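You operate a simulated robot arm through the tools that you are given. There is no shell and no other tool. Be economical: measure what you need, move in short steps, check, and stop when the job is done.

Carry out the task below with a simulated robot arm. There is one attempt and no reset: what you move stays moved.

TASK
Take the blue rivet from the landing boards in the hull and leave it on top of the brown carton there.
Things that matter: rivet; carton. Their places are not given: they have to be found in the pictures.

It is judged by the outcome, as a careful person would: the job done as asked, and still so three seconds after it is handed in. It fails if anything else is knocked over, pushed out of place, dropped, spilled or broken.

THE ROBOT
A 7-joint arm with a two-finger parallel gripper, fixed in place. Base frame: the origin is at the foot of the arm, x ahead of it, y to its left, z up; the work surface is at about z = 0. Lengths are in cm, angles in rad, forces in N, time in s.
With the tool pointing down near the work surface it reaches from about 24 to 62 cm from the base axis. Its first joint turns from -1.152 to 1.152 rad. Payload 2.6 kg.
Tool frame: the origin (TCP) lies between the finger pads and is the grasp point; the fingertips stand 3 cm ahead of it; z points along the fingers, y is the line along which they close. The gripper opens to 9.4 cm. The fingers are 2.8 cm wide and 1 cm thick; the gripper's body (5 by 9.6 cm) begins 5.5 cm behind the TCP.
Orientation is told as [roll, pitch, yaw] about the base's x, y, z axes, in that order, counted from this pose: with the fingers straight down and closing along the base's y, the tool's x points along the base's -x, its y along +y and its z along -z.

THE INTERFACE
- The arm moves only by the tool play_rows. Its arguments are lists of equal length, an entry for each row: "angular": the turn, a rotation vector about the tool's x, y, z in units of 5 degrees (1.0 is 5 degrees), a list of three; "slide": the shift along the tool's x, y, z in units of 20 mm (1.0 is 20 mm), a list of three; "claw": the finger opening in cm, from 0 to 9.4. In form: {"angular": [[wx, wy, wz], ...], "slide": [[x, y, z], ...], "claw": [claw, ...]}. A call has 1 to 20 rows; each row shifts and turns the commanded pose from where the row before left it, along the tool's axes as they then stand. A call with a number of a shift or a turn outside -1 to 1 is refused whole. A row lasts 0.2 s, in which the tool goes at most 5 cm and 0.15 rad; a call with a longer step from one row to the next is refused whole, and so is a gripper value outside its range. A pose out of reach is approached as far as the arm can. The call stops where the force on the tool passes 40 N (or 10 N more than at its start, if that is more) or the arm is blocked; 0.2 s more then pass. The fingers move at their own pace (about 7.2 cm/s each) and stop on an object; they squeeze with about 41 N. The grip force told is the motor's: it shows also when the fingers shut on nothing. Time passes only in rows, and 0.2 s behind the last, so rows that do not move let the fingers close. It gives the time, the measured TCP pose, the force on the tool (base axes), the opening and the grip force at its end, in the units of the frame above (readings bear some noise), and new pictures: "views" is both (left out), scene, wrist or none.
- Cameras (640 x 400 px; columns grow to the right, rows downward): "scene" is fixed at [3.59, 42.45, 57.77]; the picture's right is [-0.76, -0.65, 0.00], its down [-0.39, 0.45, -0.80] and it looks along [0.53, -0.61, -0.60] (base axes); focal length 309 px, centre (320, 200). "wrist" rides on the gripper at [-3.7, 0, -5.8] in the tool frame; the picture's right is [0.00, -1.00, 0.00], its down [0.97, 0.00, -0.24] and it looks along [0.24, 0.00, 0.97] (tool axes); focal length 218 px, centre (320, 200).
- locate(camera, pixels): for up to 12 pixels [column, row] of the newest picture of that camera ("zoom" is the newest enlarged one), the place [x, y, z] in the base frame of the surface seen there, good to about 0.3 cm, but the place of the scene camera against the robot may be out by one fixed shift of up to 2.5 cm in any direction. No time passes.
- zoom(camera, box): a new picture of the part [left, top, right, bottom] of that camera's present view, enlarged. No time passes.
- hand_in(): hands the job in; it is judged then, once.

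Work in short steps. Measure before you move; look again where a grasp or a placing could have gone wrong, and mend it. You have 60 turns and 120 pictures in all, the two below and enlarged ones among them. Open the gripper and draw the arm clear of the work before you hand the job in, unless the task says otherwise; then end with one line.

The tools are called after "Emit:" by a JSON object that holds its "name" and its "arguments". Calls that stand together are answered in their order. play_rows: Moves the arm, as the interface text tells. Its arguments: {"type":"object","properties":{"angular":{"type":"array","items":{"type":"array","items":{"type":"number"}}},"slide":{"type":"array","items":{"type":"array","items":{"type":"number"}}},"claw":{"type":"array","items":{"type":"number"}},"views":{"type":"string","enum":["both","scene","wrist","none"]}},"required":["angular","slide","claw"]} The other tools are called the same way: locate (camera, pixels) gives the place of the surface under pixels of a picture; zoom (camera, box) takes an enlarged picture of a part of a camera's view; hand_in () hands the job in.

At the start:

```text
clock: 0.0
ee_pos: [33.72, 2.0, 25.0]
ee_rot: [-0.001, 0.002, -0.001]
ft_force: [-0.6, 0.5, 0.1]
opening: 9.38
grip_force: 0.1
```

scene: 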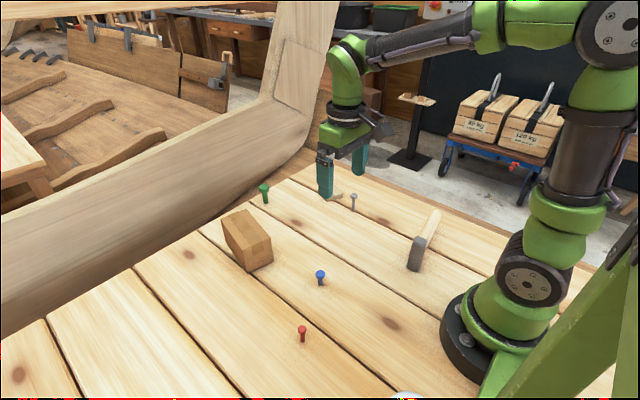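
wrist: 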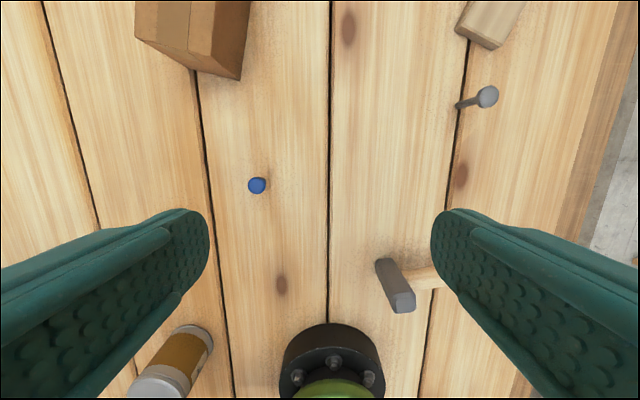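

The blue rivet is at about (320,276) in the scene and (257,185) in the wrist view; the carton is at about (247,238). I'll enlarge and measure both.

Emit:
{"name": "zoom", "arguments": {"camera": "scene", "box": [200, 180, 360, 300]}}

Emit:
{"name": "locate", "arguments": {"camera": "wrist", "pixels": [[257, 185], [257, 200], [150, 20], [215, 30], [240, 78], [197, 70], [136, 38], [250, 3], [275, 185]]}}

Emit:
{"name": "locate", "arguments": {"camera": "scene", "pixels": [[320, 274], [320, 283], [222, 218], [246, 210], [271, 236], [248, 248], [247, 228], [250, 270], [272, 262], [302, 328], [265, 187]]}}

```text
3.33 times, centred on (280, 240) of scene
```

zoom: 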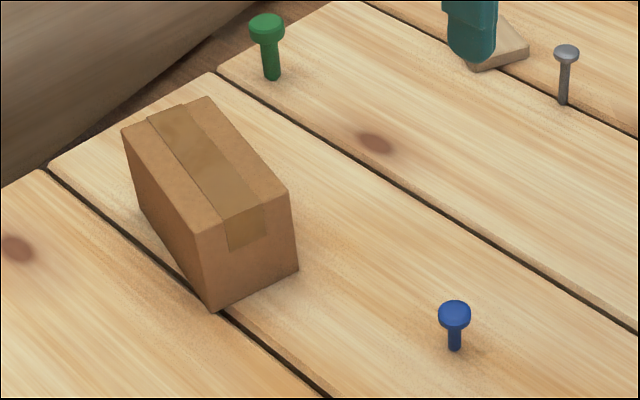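

```text
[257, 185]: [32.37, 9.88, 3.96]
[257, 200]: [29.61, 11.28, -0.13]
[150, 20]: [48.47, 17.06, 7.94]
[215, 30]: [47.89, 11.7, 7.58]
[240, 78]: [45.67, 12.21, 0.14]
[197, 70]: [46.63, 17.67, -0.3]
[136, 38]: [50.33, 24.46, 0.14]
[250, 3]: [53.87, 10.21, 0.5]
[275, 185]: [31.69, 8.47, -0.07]
```

```text
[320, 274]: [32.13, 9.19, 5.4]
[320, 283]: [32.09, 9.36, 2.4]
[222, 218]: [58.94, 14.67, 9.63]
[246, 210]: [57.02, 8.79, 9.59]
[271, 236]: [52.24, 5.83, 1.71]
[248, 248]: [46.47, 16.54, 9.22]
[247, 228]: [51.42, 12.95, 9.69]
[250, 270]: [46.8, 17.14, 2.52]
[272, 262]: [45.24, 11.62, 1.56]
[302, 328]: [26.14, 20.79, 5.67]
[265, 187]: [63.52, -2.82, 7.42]
```

The rivet head is near (32.4, 9.9, 4.0). The carton top is about z 8 and centred near (52, 13.4). I'll move to above the rivet and re-measure.

Emit:
{"name": "play_rows", "arguments": {"angular": [[0, 0, 0], [0, 0, 0], [0, 0, 0], [0, 0, 0], [0, 0, 0], [0, 0, 0], [0, 0, 0]], "slide": [[0.1, 0.6, 0.8], [0.1, 0.6, 0.8], [0.1, 0.6, 0.8], [0.1, 0.6, 0.8], [0.1, 0.6, 0.8], [0.1, 0.6, 0.8], [0.06, 0.35, 0.5]], "claw": [6, 6, 6, 6, 6, 6, 6]}}

```text
clock: 1.6
ee_pos: [32.4, 9.94, 14.25]
ee_rot: [-0.001, 0.001, 0.001]
ft_force: [0.8, 0.6, 1.0]
opening: 5.99
grip_force: 0.0
```

scene: 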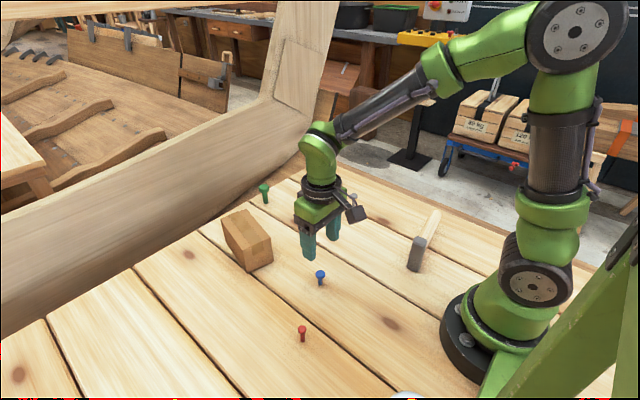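
wrist: 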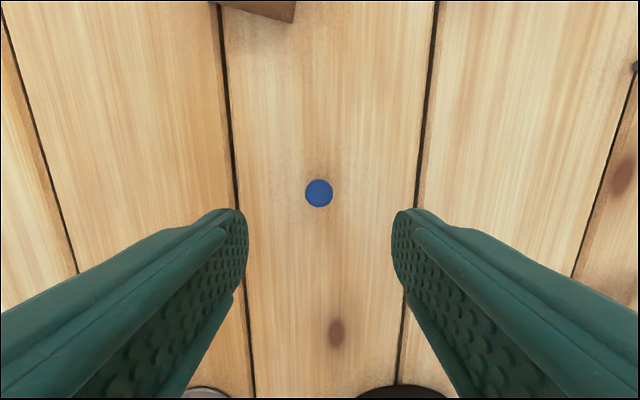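

Emit:
{"name": "locate", "arguments": {"camera": "wrist", "pixels": [[319, 193], [319, 183], [319, 203], [310, 193], [329, 193], [294, 22]]}}

```text
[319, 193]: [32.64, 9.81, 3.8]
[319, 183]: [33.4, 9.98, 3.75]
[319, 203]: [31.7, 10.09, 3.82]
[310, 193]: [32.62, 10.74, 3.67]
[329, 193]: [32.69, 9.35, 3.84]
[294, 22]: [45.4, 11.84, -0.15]
```

Head centre is at (32.6, 9.95), top z 3.8, about 2.2 cm across. I'll descend to TCP z≈3.5 with the gripper open, then close.

Emit:
{"name": "play_rows", "arguments": {"angular": [[0, 0, 0], [0, 0, 0], [0, 0, 0], [0, 0, 0], [0, 0, 0], [0, 0, 0], [0, 0, 0], [0, 0, 0]], "slide": [[-0.1, 0, 0.8], [0, 0, 0.8], [0, 0, 0.8], [0, 0, 0.8], [0, 0, 0.8], [0, 0, 0.7], [0, 0, 0.4], [0, 0, 0.25]], "claw": [6, 6, 6, 6, 6, 6, 6, 6]}}

```text
clock: 3.4
ee_pos: [32.54, 9.82, 3.62]
ee_rot: [-0.001, -0.002, -0.001]
ft_force: [0.0, -0.3, -0.4]
opening: 6.0
grip_force: 0.0
```

scene: 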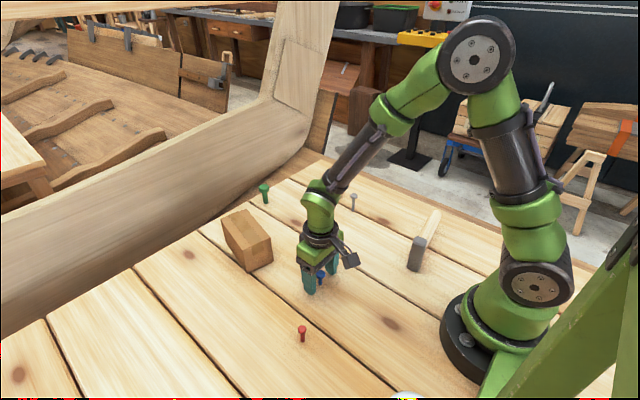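
wrist: 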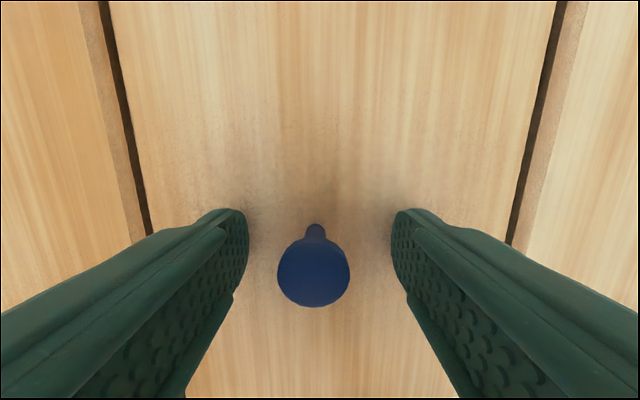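

The rivet is between the pads (head at 314,273). I'll close and let the fingers settle.

Emit:
{"name": "play_rows", "arguments": {"angular": [[0, 0, 0], [0, 0, 0], [0, 0, 0], [0, 0, 0], [0, 0, 0]], "slide": [[0, 0.08, 0], [0, 0, 0], [0, 0, 0], [0, 0, 0], [0, 0, 0]], "claw": [4, 3, 2, 1, 1], "views": "wrist"}}

```text
clock: 4.6
ee_pos: [32.69, 9.92, 3.57]
ee_rot: [0.001, 0.001, -0.001]
ft_force: [-0.2, 0.9, -0.1]
opening: 2.06
grip_force: 41.8
```

wrist: 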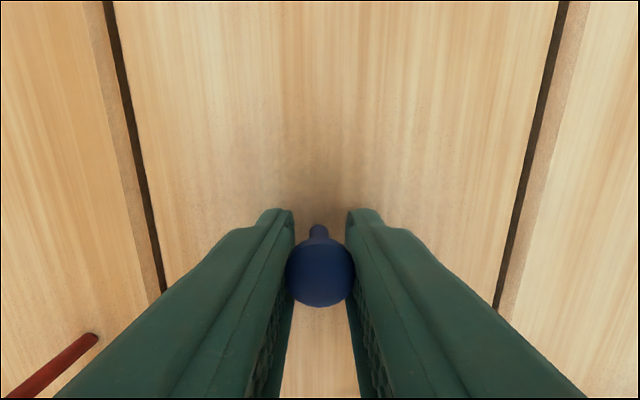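

The head is held (opening 2.06, 41.8 N). I'll lift straight up to about z 17.

Emit:
{"name": "play_rows", "arguments": {"angular": [[0, 0, 0], [0, 0, 0], [0, 0, 0], [0, 0, 0], [0, 0, 0], [0, 0, 0], [0, 0, 0], [0, 0, 0], [0, 0, 0], [0, 0, 0]], "slide": [[0, 0, -0.3], [0, 0, -0.7], [0, 0, -0.8], [0, 0, -0.8], [0, 0, -0.8], [0, 0, -0.8], [0, 0, -0.8], [0, 0, -0.8], [0, 0, -0.8], [0, 0, -0.4]], "claw": [1, 1, 1, 1, 1, 1, 1, 1, 1, 1]}}

```text
clock: 6.8
ee_pos: [32.42, 10.24, 17.54]
ee_rot: [0.001, -0.001, 0.0]
ft_force: [0.9, -0.6, -1.2]
opening: 2.03
grip_force: 40.8
```

scene: 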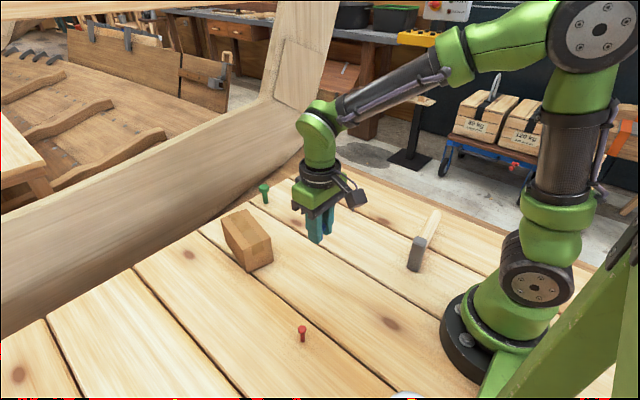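
wrist: 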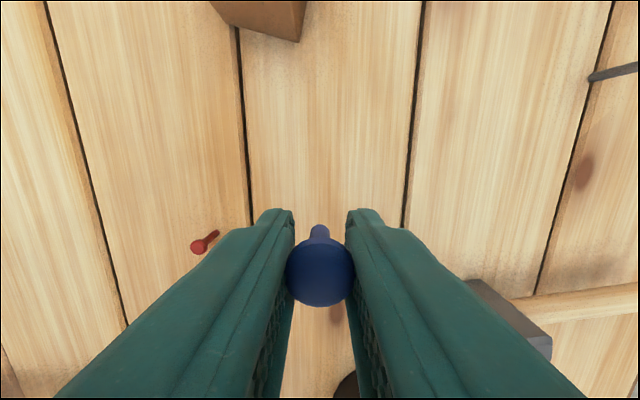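

The rivet is up and vertical in the fingers. I'll move forward to x≈44 to view the carton top from the wrist.

Emit:
{"name": "play_rows", "arguments": {"angular": [[0, 0, 0], [0, 0, 0], [0, 0, 0], [0, 0, 0], [0, 0, 0], [0, 0, 0], [0, 0, 0], [0, 0, 0]], "slide": [[-0.5, 0.1, 0], [-0.8, 0.2, 0], [-0.8, 0.2, 0], [-0.8, 0.2, 0], [-0.8, 0.2, 0], [-0.8, 0.2, 0], [-0.7, 0.2, 0], [-0.4, 0.2, 0]], "claw": [1, 1, 1, 1, 1, 1, 1, 1]}}

```text
clock: 8.6
ee_pos: [43.83, 13.09, 17.68]
ee_rot: [-0.002, 0.001, 0.001]
ft_force: [0.6, 0.3, -0.6]
opening: 2.03
grip_force: 41.0
```

scene: 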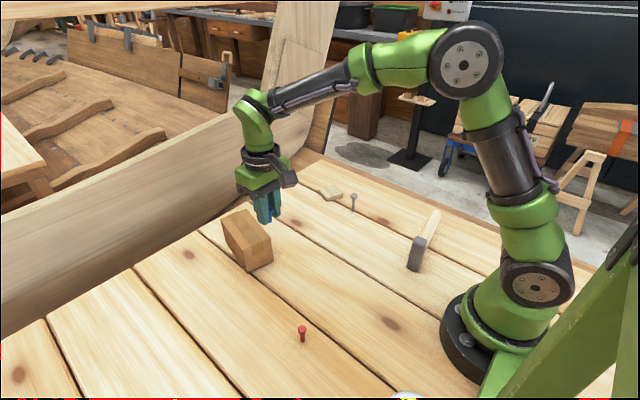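
wrist: 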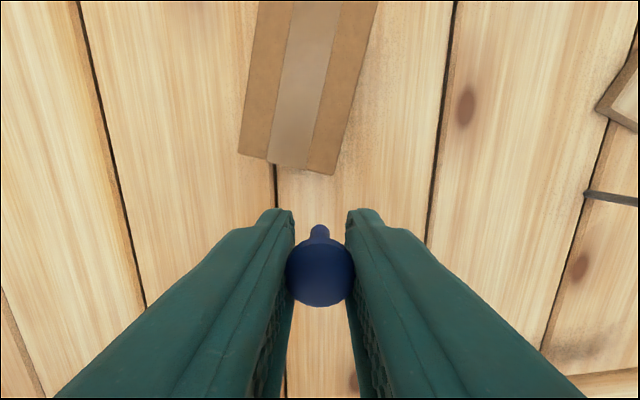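

Emit:
{"name": "locate", "arguments": {"camera": "wrist", "pixels": [[241, 152], [332, 171], [287, 155], [260, 8], [372, 8], [315, 10], [300, 80]]}}

```text
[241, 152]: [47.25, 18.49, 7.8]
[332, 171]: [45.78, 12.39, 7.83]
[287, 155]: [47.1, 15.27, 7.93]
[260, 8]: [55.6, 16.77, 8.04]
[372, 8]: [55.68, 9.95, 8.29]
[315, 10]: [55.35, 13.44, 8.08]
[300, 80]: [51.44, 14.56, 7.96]
```

Carton top is z≈7.95, centred at about (52.1, 14.1). I'll move over it and descend to TCP z≈12.2, leaving the rivet about 0.7 cm above the surface.

Emit:
{"name": "play_rows", "arguments": {"angular": [[0, 0, 0], [0, 0, 0], [0, 0, 0], [0, 0, 0], [0, 0, 0], [0, 0, 0], [0, 0, 0], [0, 0, 0], [0, 0, 0], [0, 0, 0], [0, 0, 0]], "slide": [[-0.5, 0.1, 0], [-0.8, 0.1, 0], [-0.8, 0.1, 0], [-0.8, 0.1, 0], [-0.8, 0.1, 0], [-0.4, 0, 0], [0, 0, 0.5], [0, 0, 0.6], [0, 0, 0.6], [0, 0, 0.6], [0, 0, 0.4]], "claw": [1, 1, 1, 1, 1, 1, 1, 1, 1, 1, 1]}}

```text
clock: 11.0
ee_pos: [52.13, 13.96, 12.24]
ee_rot: [0.0, 0.0, 0.0]
ft_force: [0.3, -1.0, -0.9]
opening: 2.03
grip_force: 41.3
```

scene: 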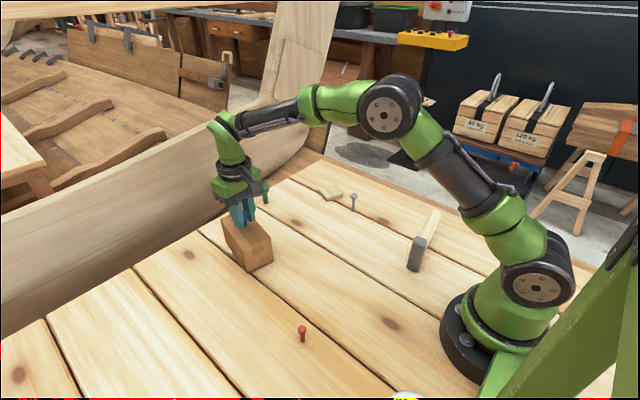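
wrist: 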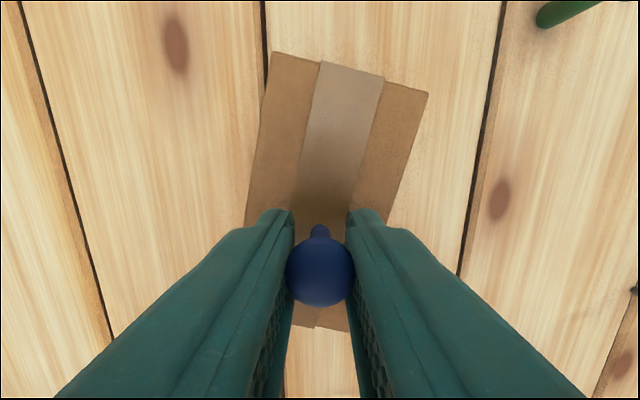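

The rivet is centred over the carton. I'll lower it gently to contact in small steps.

Emit:
{"name": "play_rows", "arguments": {"angular": [[0, 0, 0], [0, 0, 0], [0, 0, 0], [0, 0, 0], [0, 0, 0]], "slide": [[0, 0, 0.1], [0, 0, 0.1], [0, 0, 0.08], [0, 0, 0.05], [0, 0, 0]], "claw": [1, 1, 1, 1, 1], "views": "none"}}

Emit:
{"name": "zoom", "arguments": {"camera": "scene", "box": [200, 170, 296, 230]}}

```text
clock: 12.2
ee_pos: [51.97, 13.97, 11.73]
ee_rot: [-0.001, -0.001, -0.001]
ft_force: [0.5, -0.7, 0.0]
opening: 2.02
grip_force: 40.8
```

```text
6.67 times, centred on (248, 200) of scene
```

zoom: 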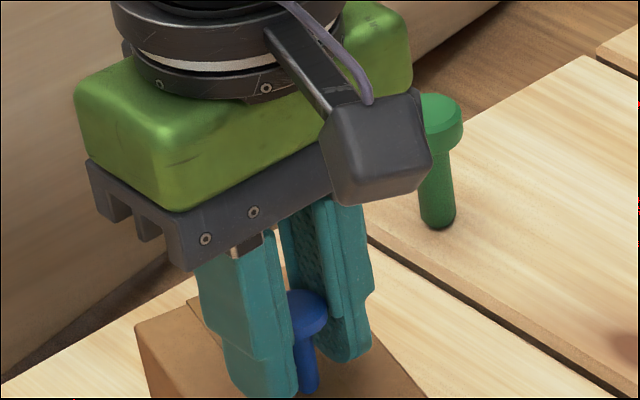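

No contact force yet, so I'll keep going in 0.1 cm steps.

Emit:
{"name": "play_rows", "arguments": {"angular": [[0, 0, 0], [0, 0, 0], [0, 0, 0]], "slide": [[0, 0, 0.05], [0, 0, 0.05], [0, 0, 0]], "claw": [1, 1, 1], "views": "none"}}

Emit:
{"name": "zoom", "arguments": {"camera": "scene", "box": [200, 190, 296, 250]}}

```text
clock: 13.0
ee_pos: [52.14, 13.98, 11.59]
ee_rot: [0.0, -0.004, 0.0]
ft_force: [-2.1, -3.1, 14.2]
opening: 2.07
grip_force: 41.1
```

```text
6.67 times, centred on (248, 220) of scene
```

zoom: 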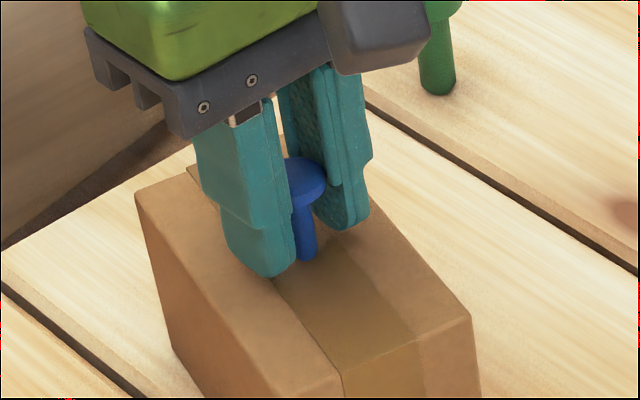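

Contact shows at 14 N and the rivet stands upright. I'll ease off slightly, then open gradually.

Emit:
{"name": "play_rows", "arguments": {"angular": [[0, 0, 0], [0, 0, 0], [0, 0, 0], [0, 0, 0], [0, 0, 0], [0, 0, 0], [0, 0, 0], [0, 0, 0]], "slide": [[0, 0, -0.03], [0, 0, 0], [0, 0, 0], [0, 0, 0], [0, 0, 0], [0, 0, 0], [0, 0, 0], [0, 0, 0]], "claw": [1, 1, 2.1, 2.3, 2.7, 3.3, 4.2, 4.6], "views": "wrist"}}

Emit:
{"name": "zoom", "arguments": {"camera": "scene", "box": [200, 190, 296, 250]}}

```text
clock: 14.8
ee_pos: [52.06, 13.91, 11.61]
ee_rot: [-0.001, 0.0, 0.0]
ft_force: [0.4, 0.0, 0.5]
opening: 4.6
grip_force: 0.1
```

wrist: 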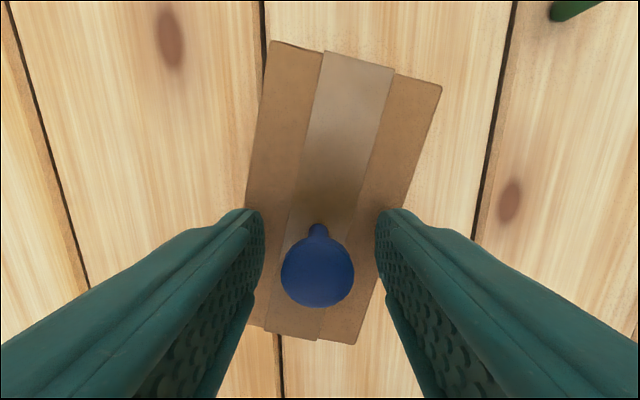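

```text
6.67 times, centred on (248, 220) of scene
```

zoom: 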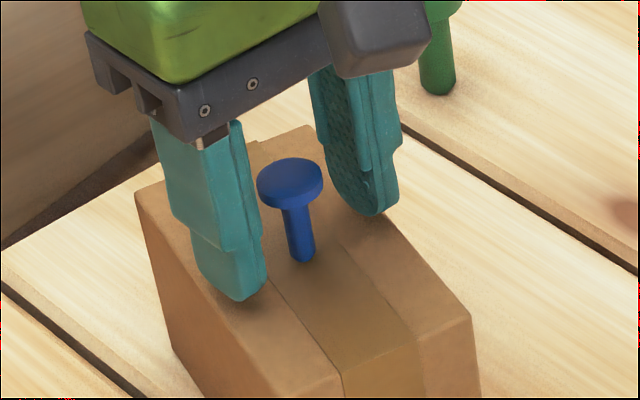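

The fingers are clear and the rivet appears to stand on its own. I'll wait a moment and confirm that it is steady before withdrawing.

Emit:
{"name": "play_rows", "arguments": {"angular": [[0, 0, 0], [0, 0, 0], [0, 0, 0], [0, 0, 0]], "slide": [[0, 0, 0], [0, 0, 0], [0, 0, 0], [0, 0, 0]], "claw": [4.8, 5, 5.2, 5.2], "views": "none"}}

Emit:
{"name": "zoom", "arguments": {"camera": "scene", "box": [200, 190, 296, 250]}}

```text
clock: 15.8
ee_pos: [52.03, 13.99, 11.56]
ee_rot: [0.0, 0.001, -0.001]
ft_force: [-0.1, -0.9, 0.2]
opening: 5.2
grip_force: 0.0
```

```text
6.67 times, centred on (248, 220) of scene
```

zoom: 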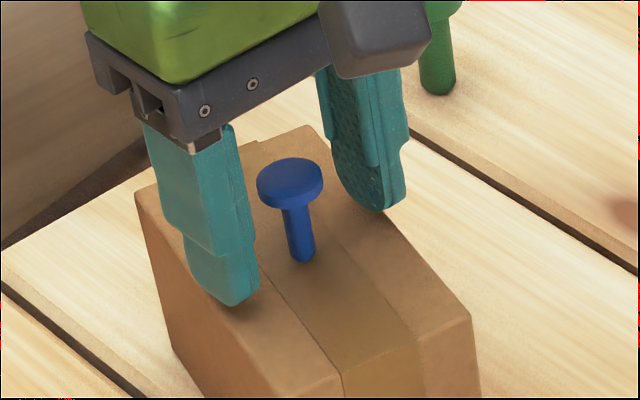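

It is steady, so I'll raise the arm straight up and then draw it back.

Emit:
{"name": "play_rows", "arguments": {"angular": [[0, 0, 0], [0, 0, 0], [0, 0, 0], [0, 0, 0], [0, 0, 0], [0, 0, 0], [0, 0, 0], [0, 0, 0], [0, 0, 0], [0, 0, 0], [0, 0, 0], [0, 0, 0], [0, 0, 0], [0, 0, 0], [0, 0, 0], [0, 0, 0]], "slide": [[0, 0, -0.2], [0, 0, -0.5], [0, 0, -0.8], [0, 0, -0.8], [0, 0, -0.8], [0, 0, -0.8], [0, 0, -0.8], [0, 0, -0.5], [0.6, -0.3, 0], [0.8, -0.5, 0], [0.8, -0.5, 0], [0.8, -0.5, 0], [0.8, -0.5, 0], [0.8, -0.5, 0], [0.8, -0.5, 0], [0.8, -0.5, 0]], "claw": [5.2, 5.2, 5.2, 5.2, 5.2, 5.2, 5.2, 5.2, 5.2, 5.2, 5.2, 5.2, 5.2, 5.2, 5.2, 5.2]}}

Emit:
{"name": "zoom", "arguments": {"camera": "scene", "box": [200, 190, 296, 250]}}

```text
clock: 19.2
ee_pos: [39.5, 6.36, 21.88]
ee_rot: [0.002, 0.002, 0.0]
ft_force: [0.3, -0.4, 1.2]
opening: 5.17
grip_force: 0.1
```

scene: 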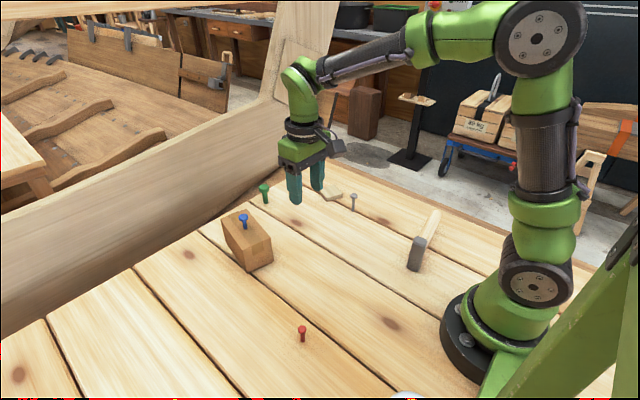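
wrist: 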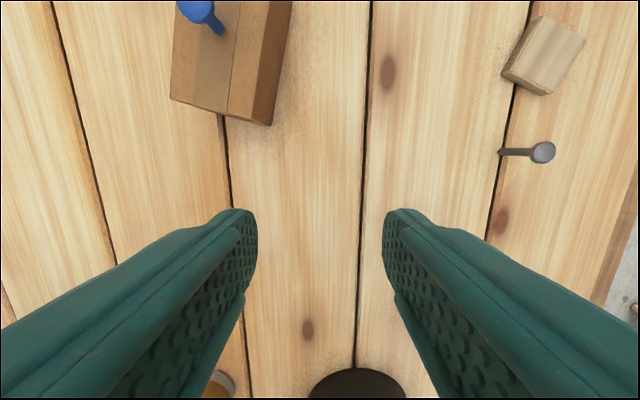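

```text
6.67 times, centred on (248, 220) of scene
```

zoom: 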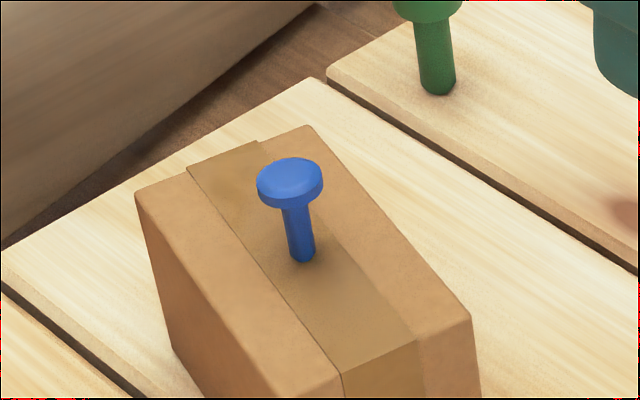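

The rivet stands on the carton at (243,220) in the scene view, nothing else has moved, and the arm is clear.

Emit:
{"name": "hand_in", "arguments": {}}

```text
The job is handed in.
```

The blue rivet is standing upright on top of the brown carton; nothing else was moved, and the arm is clear with the gripper open.
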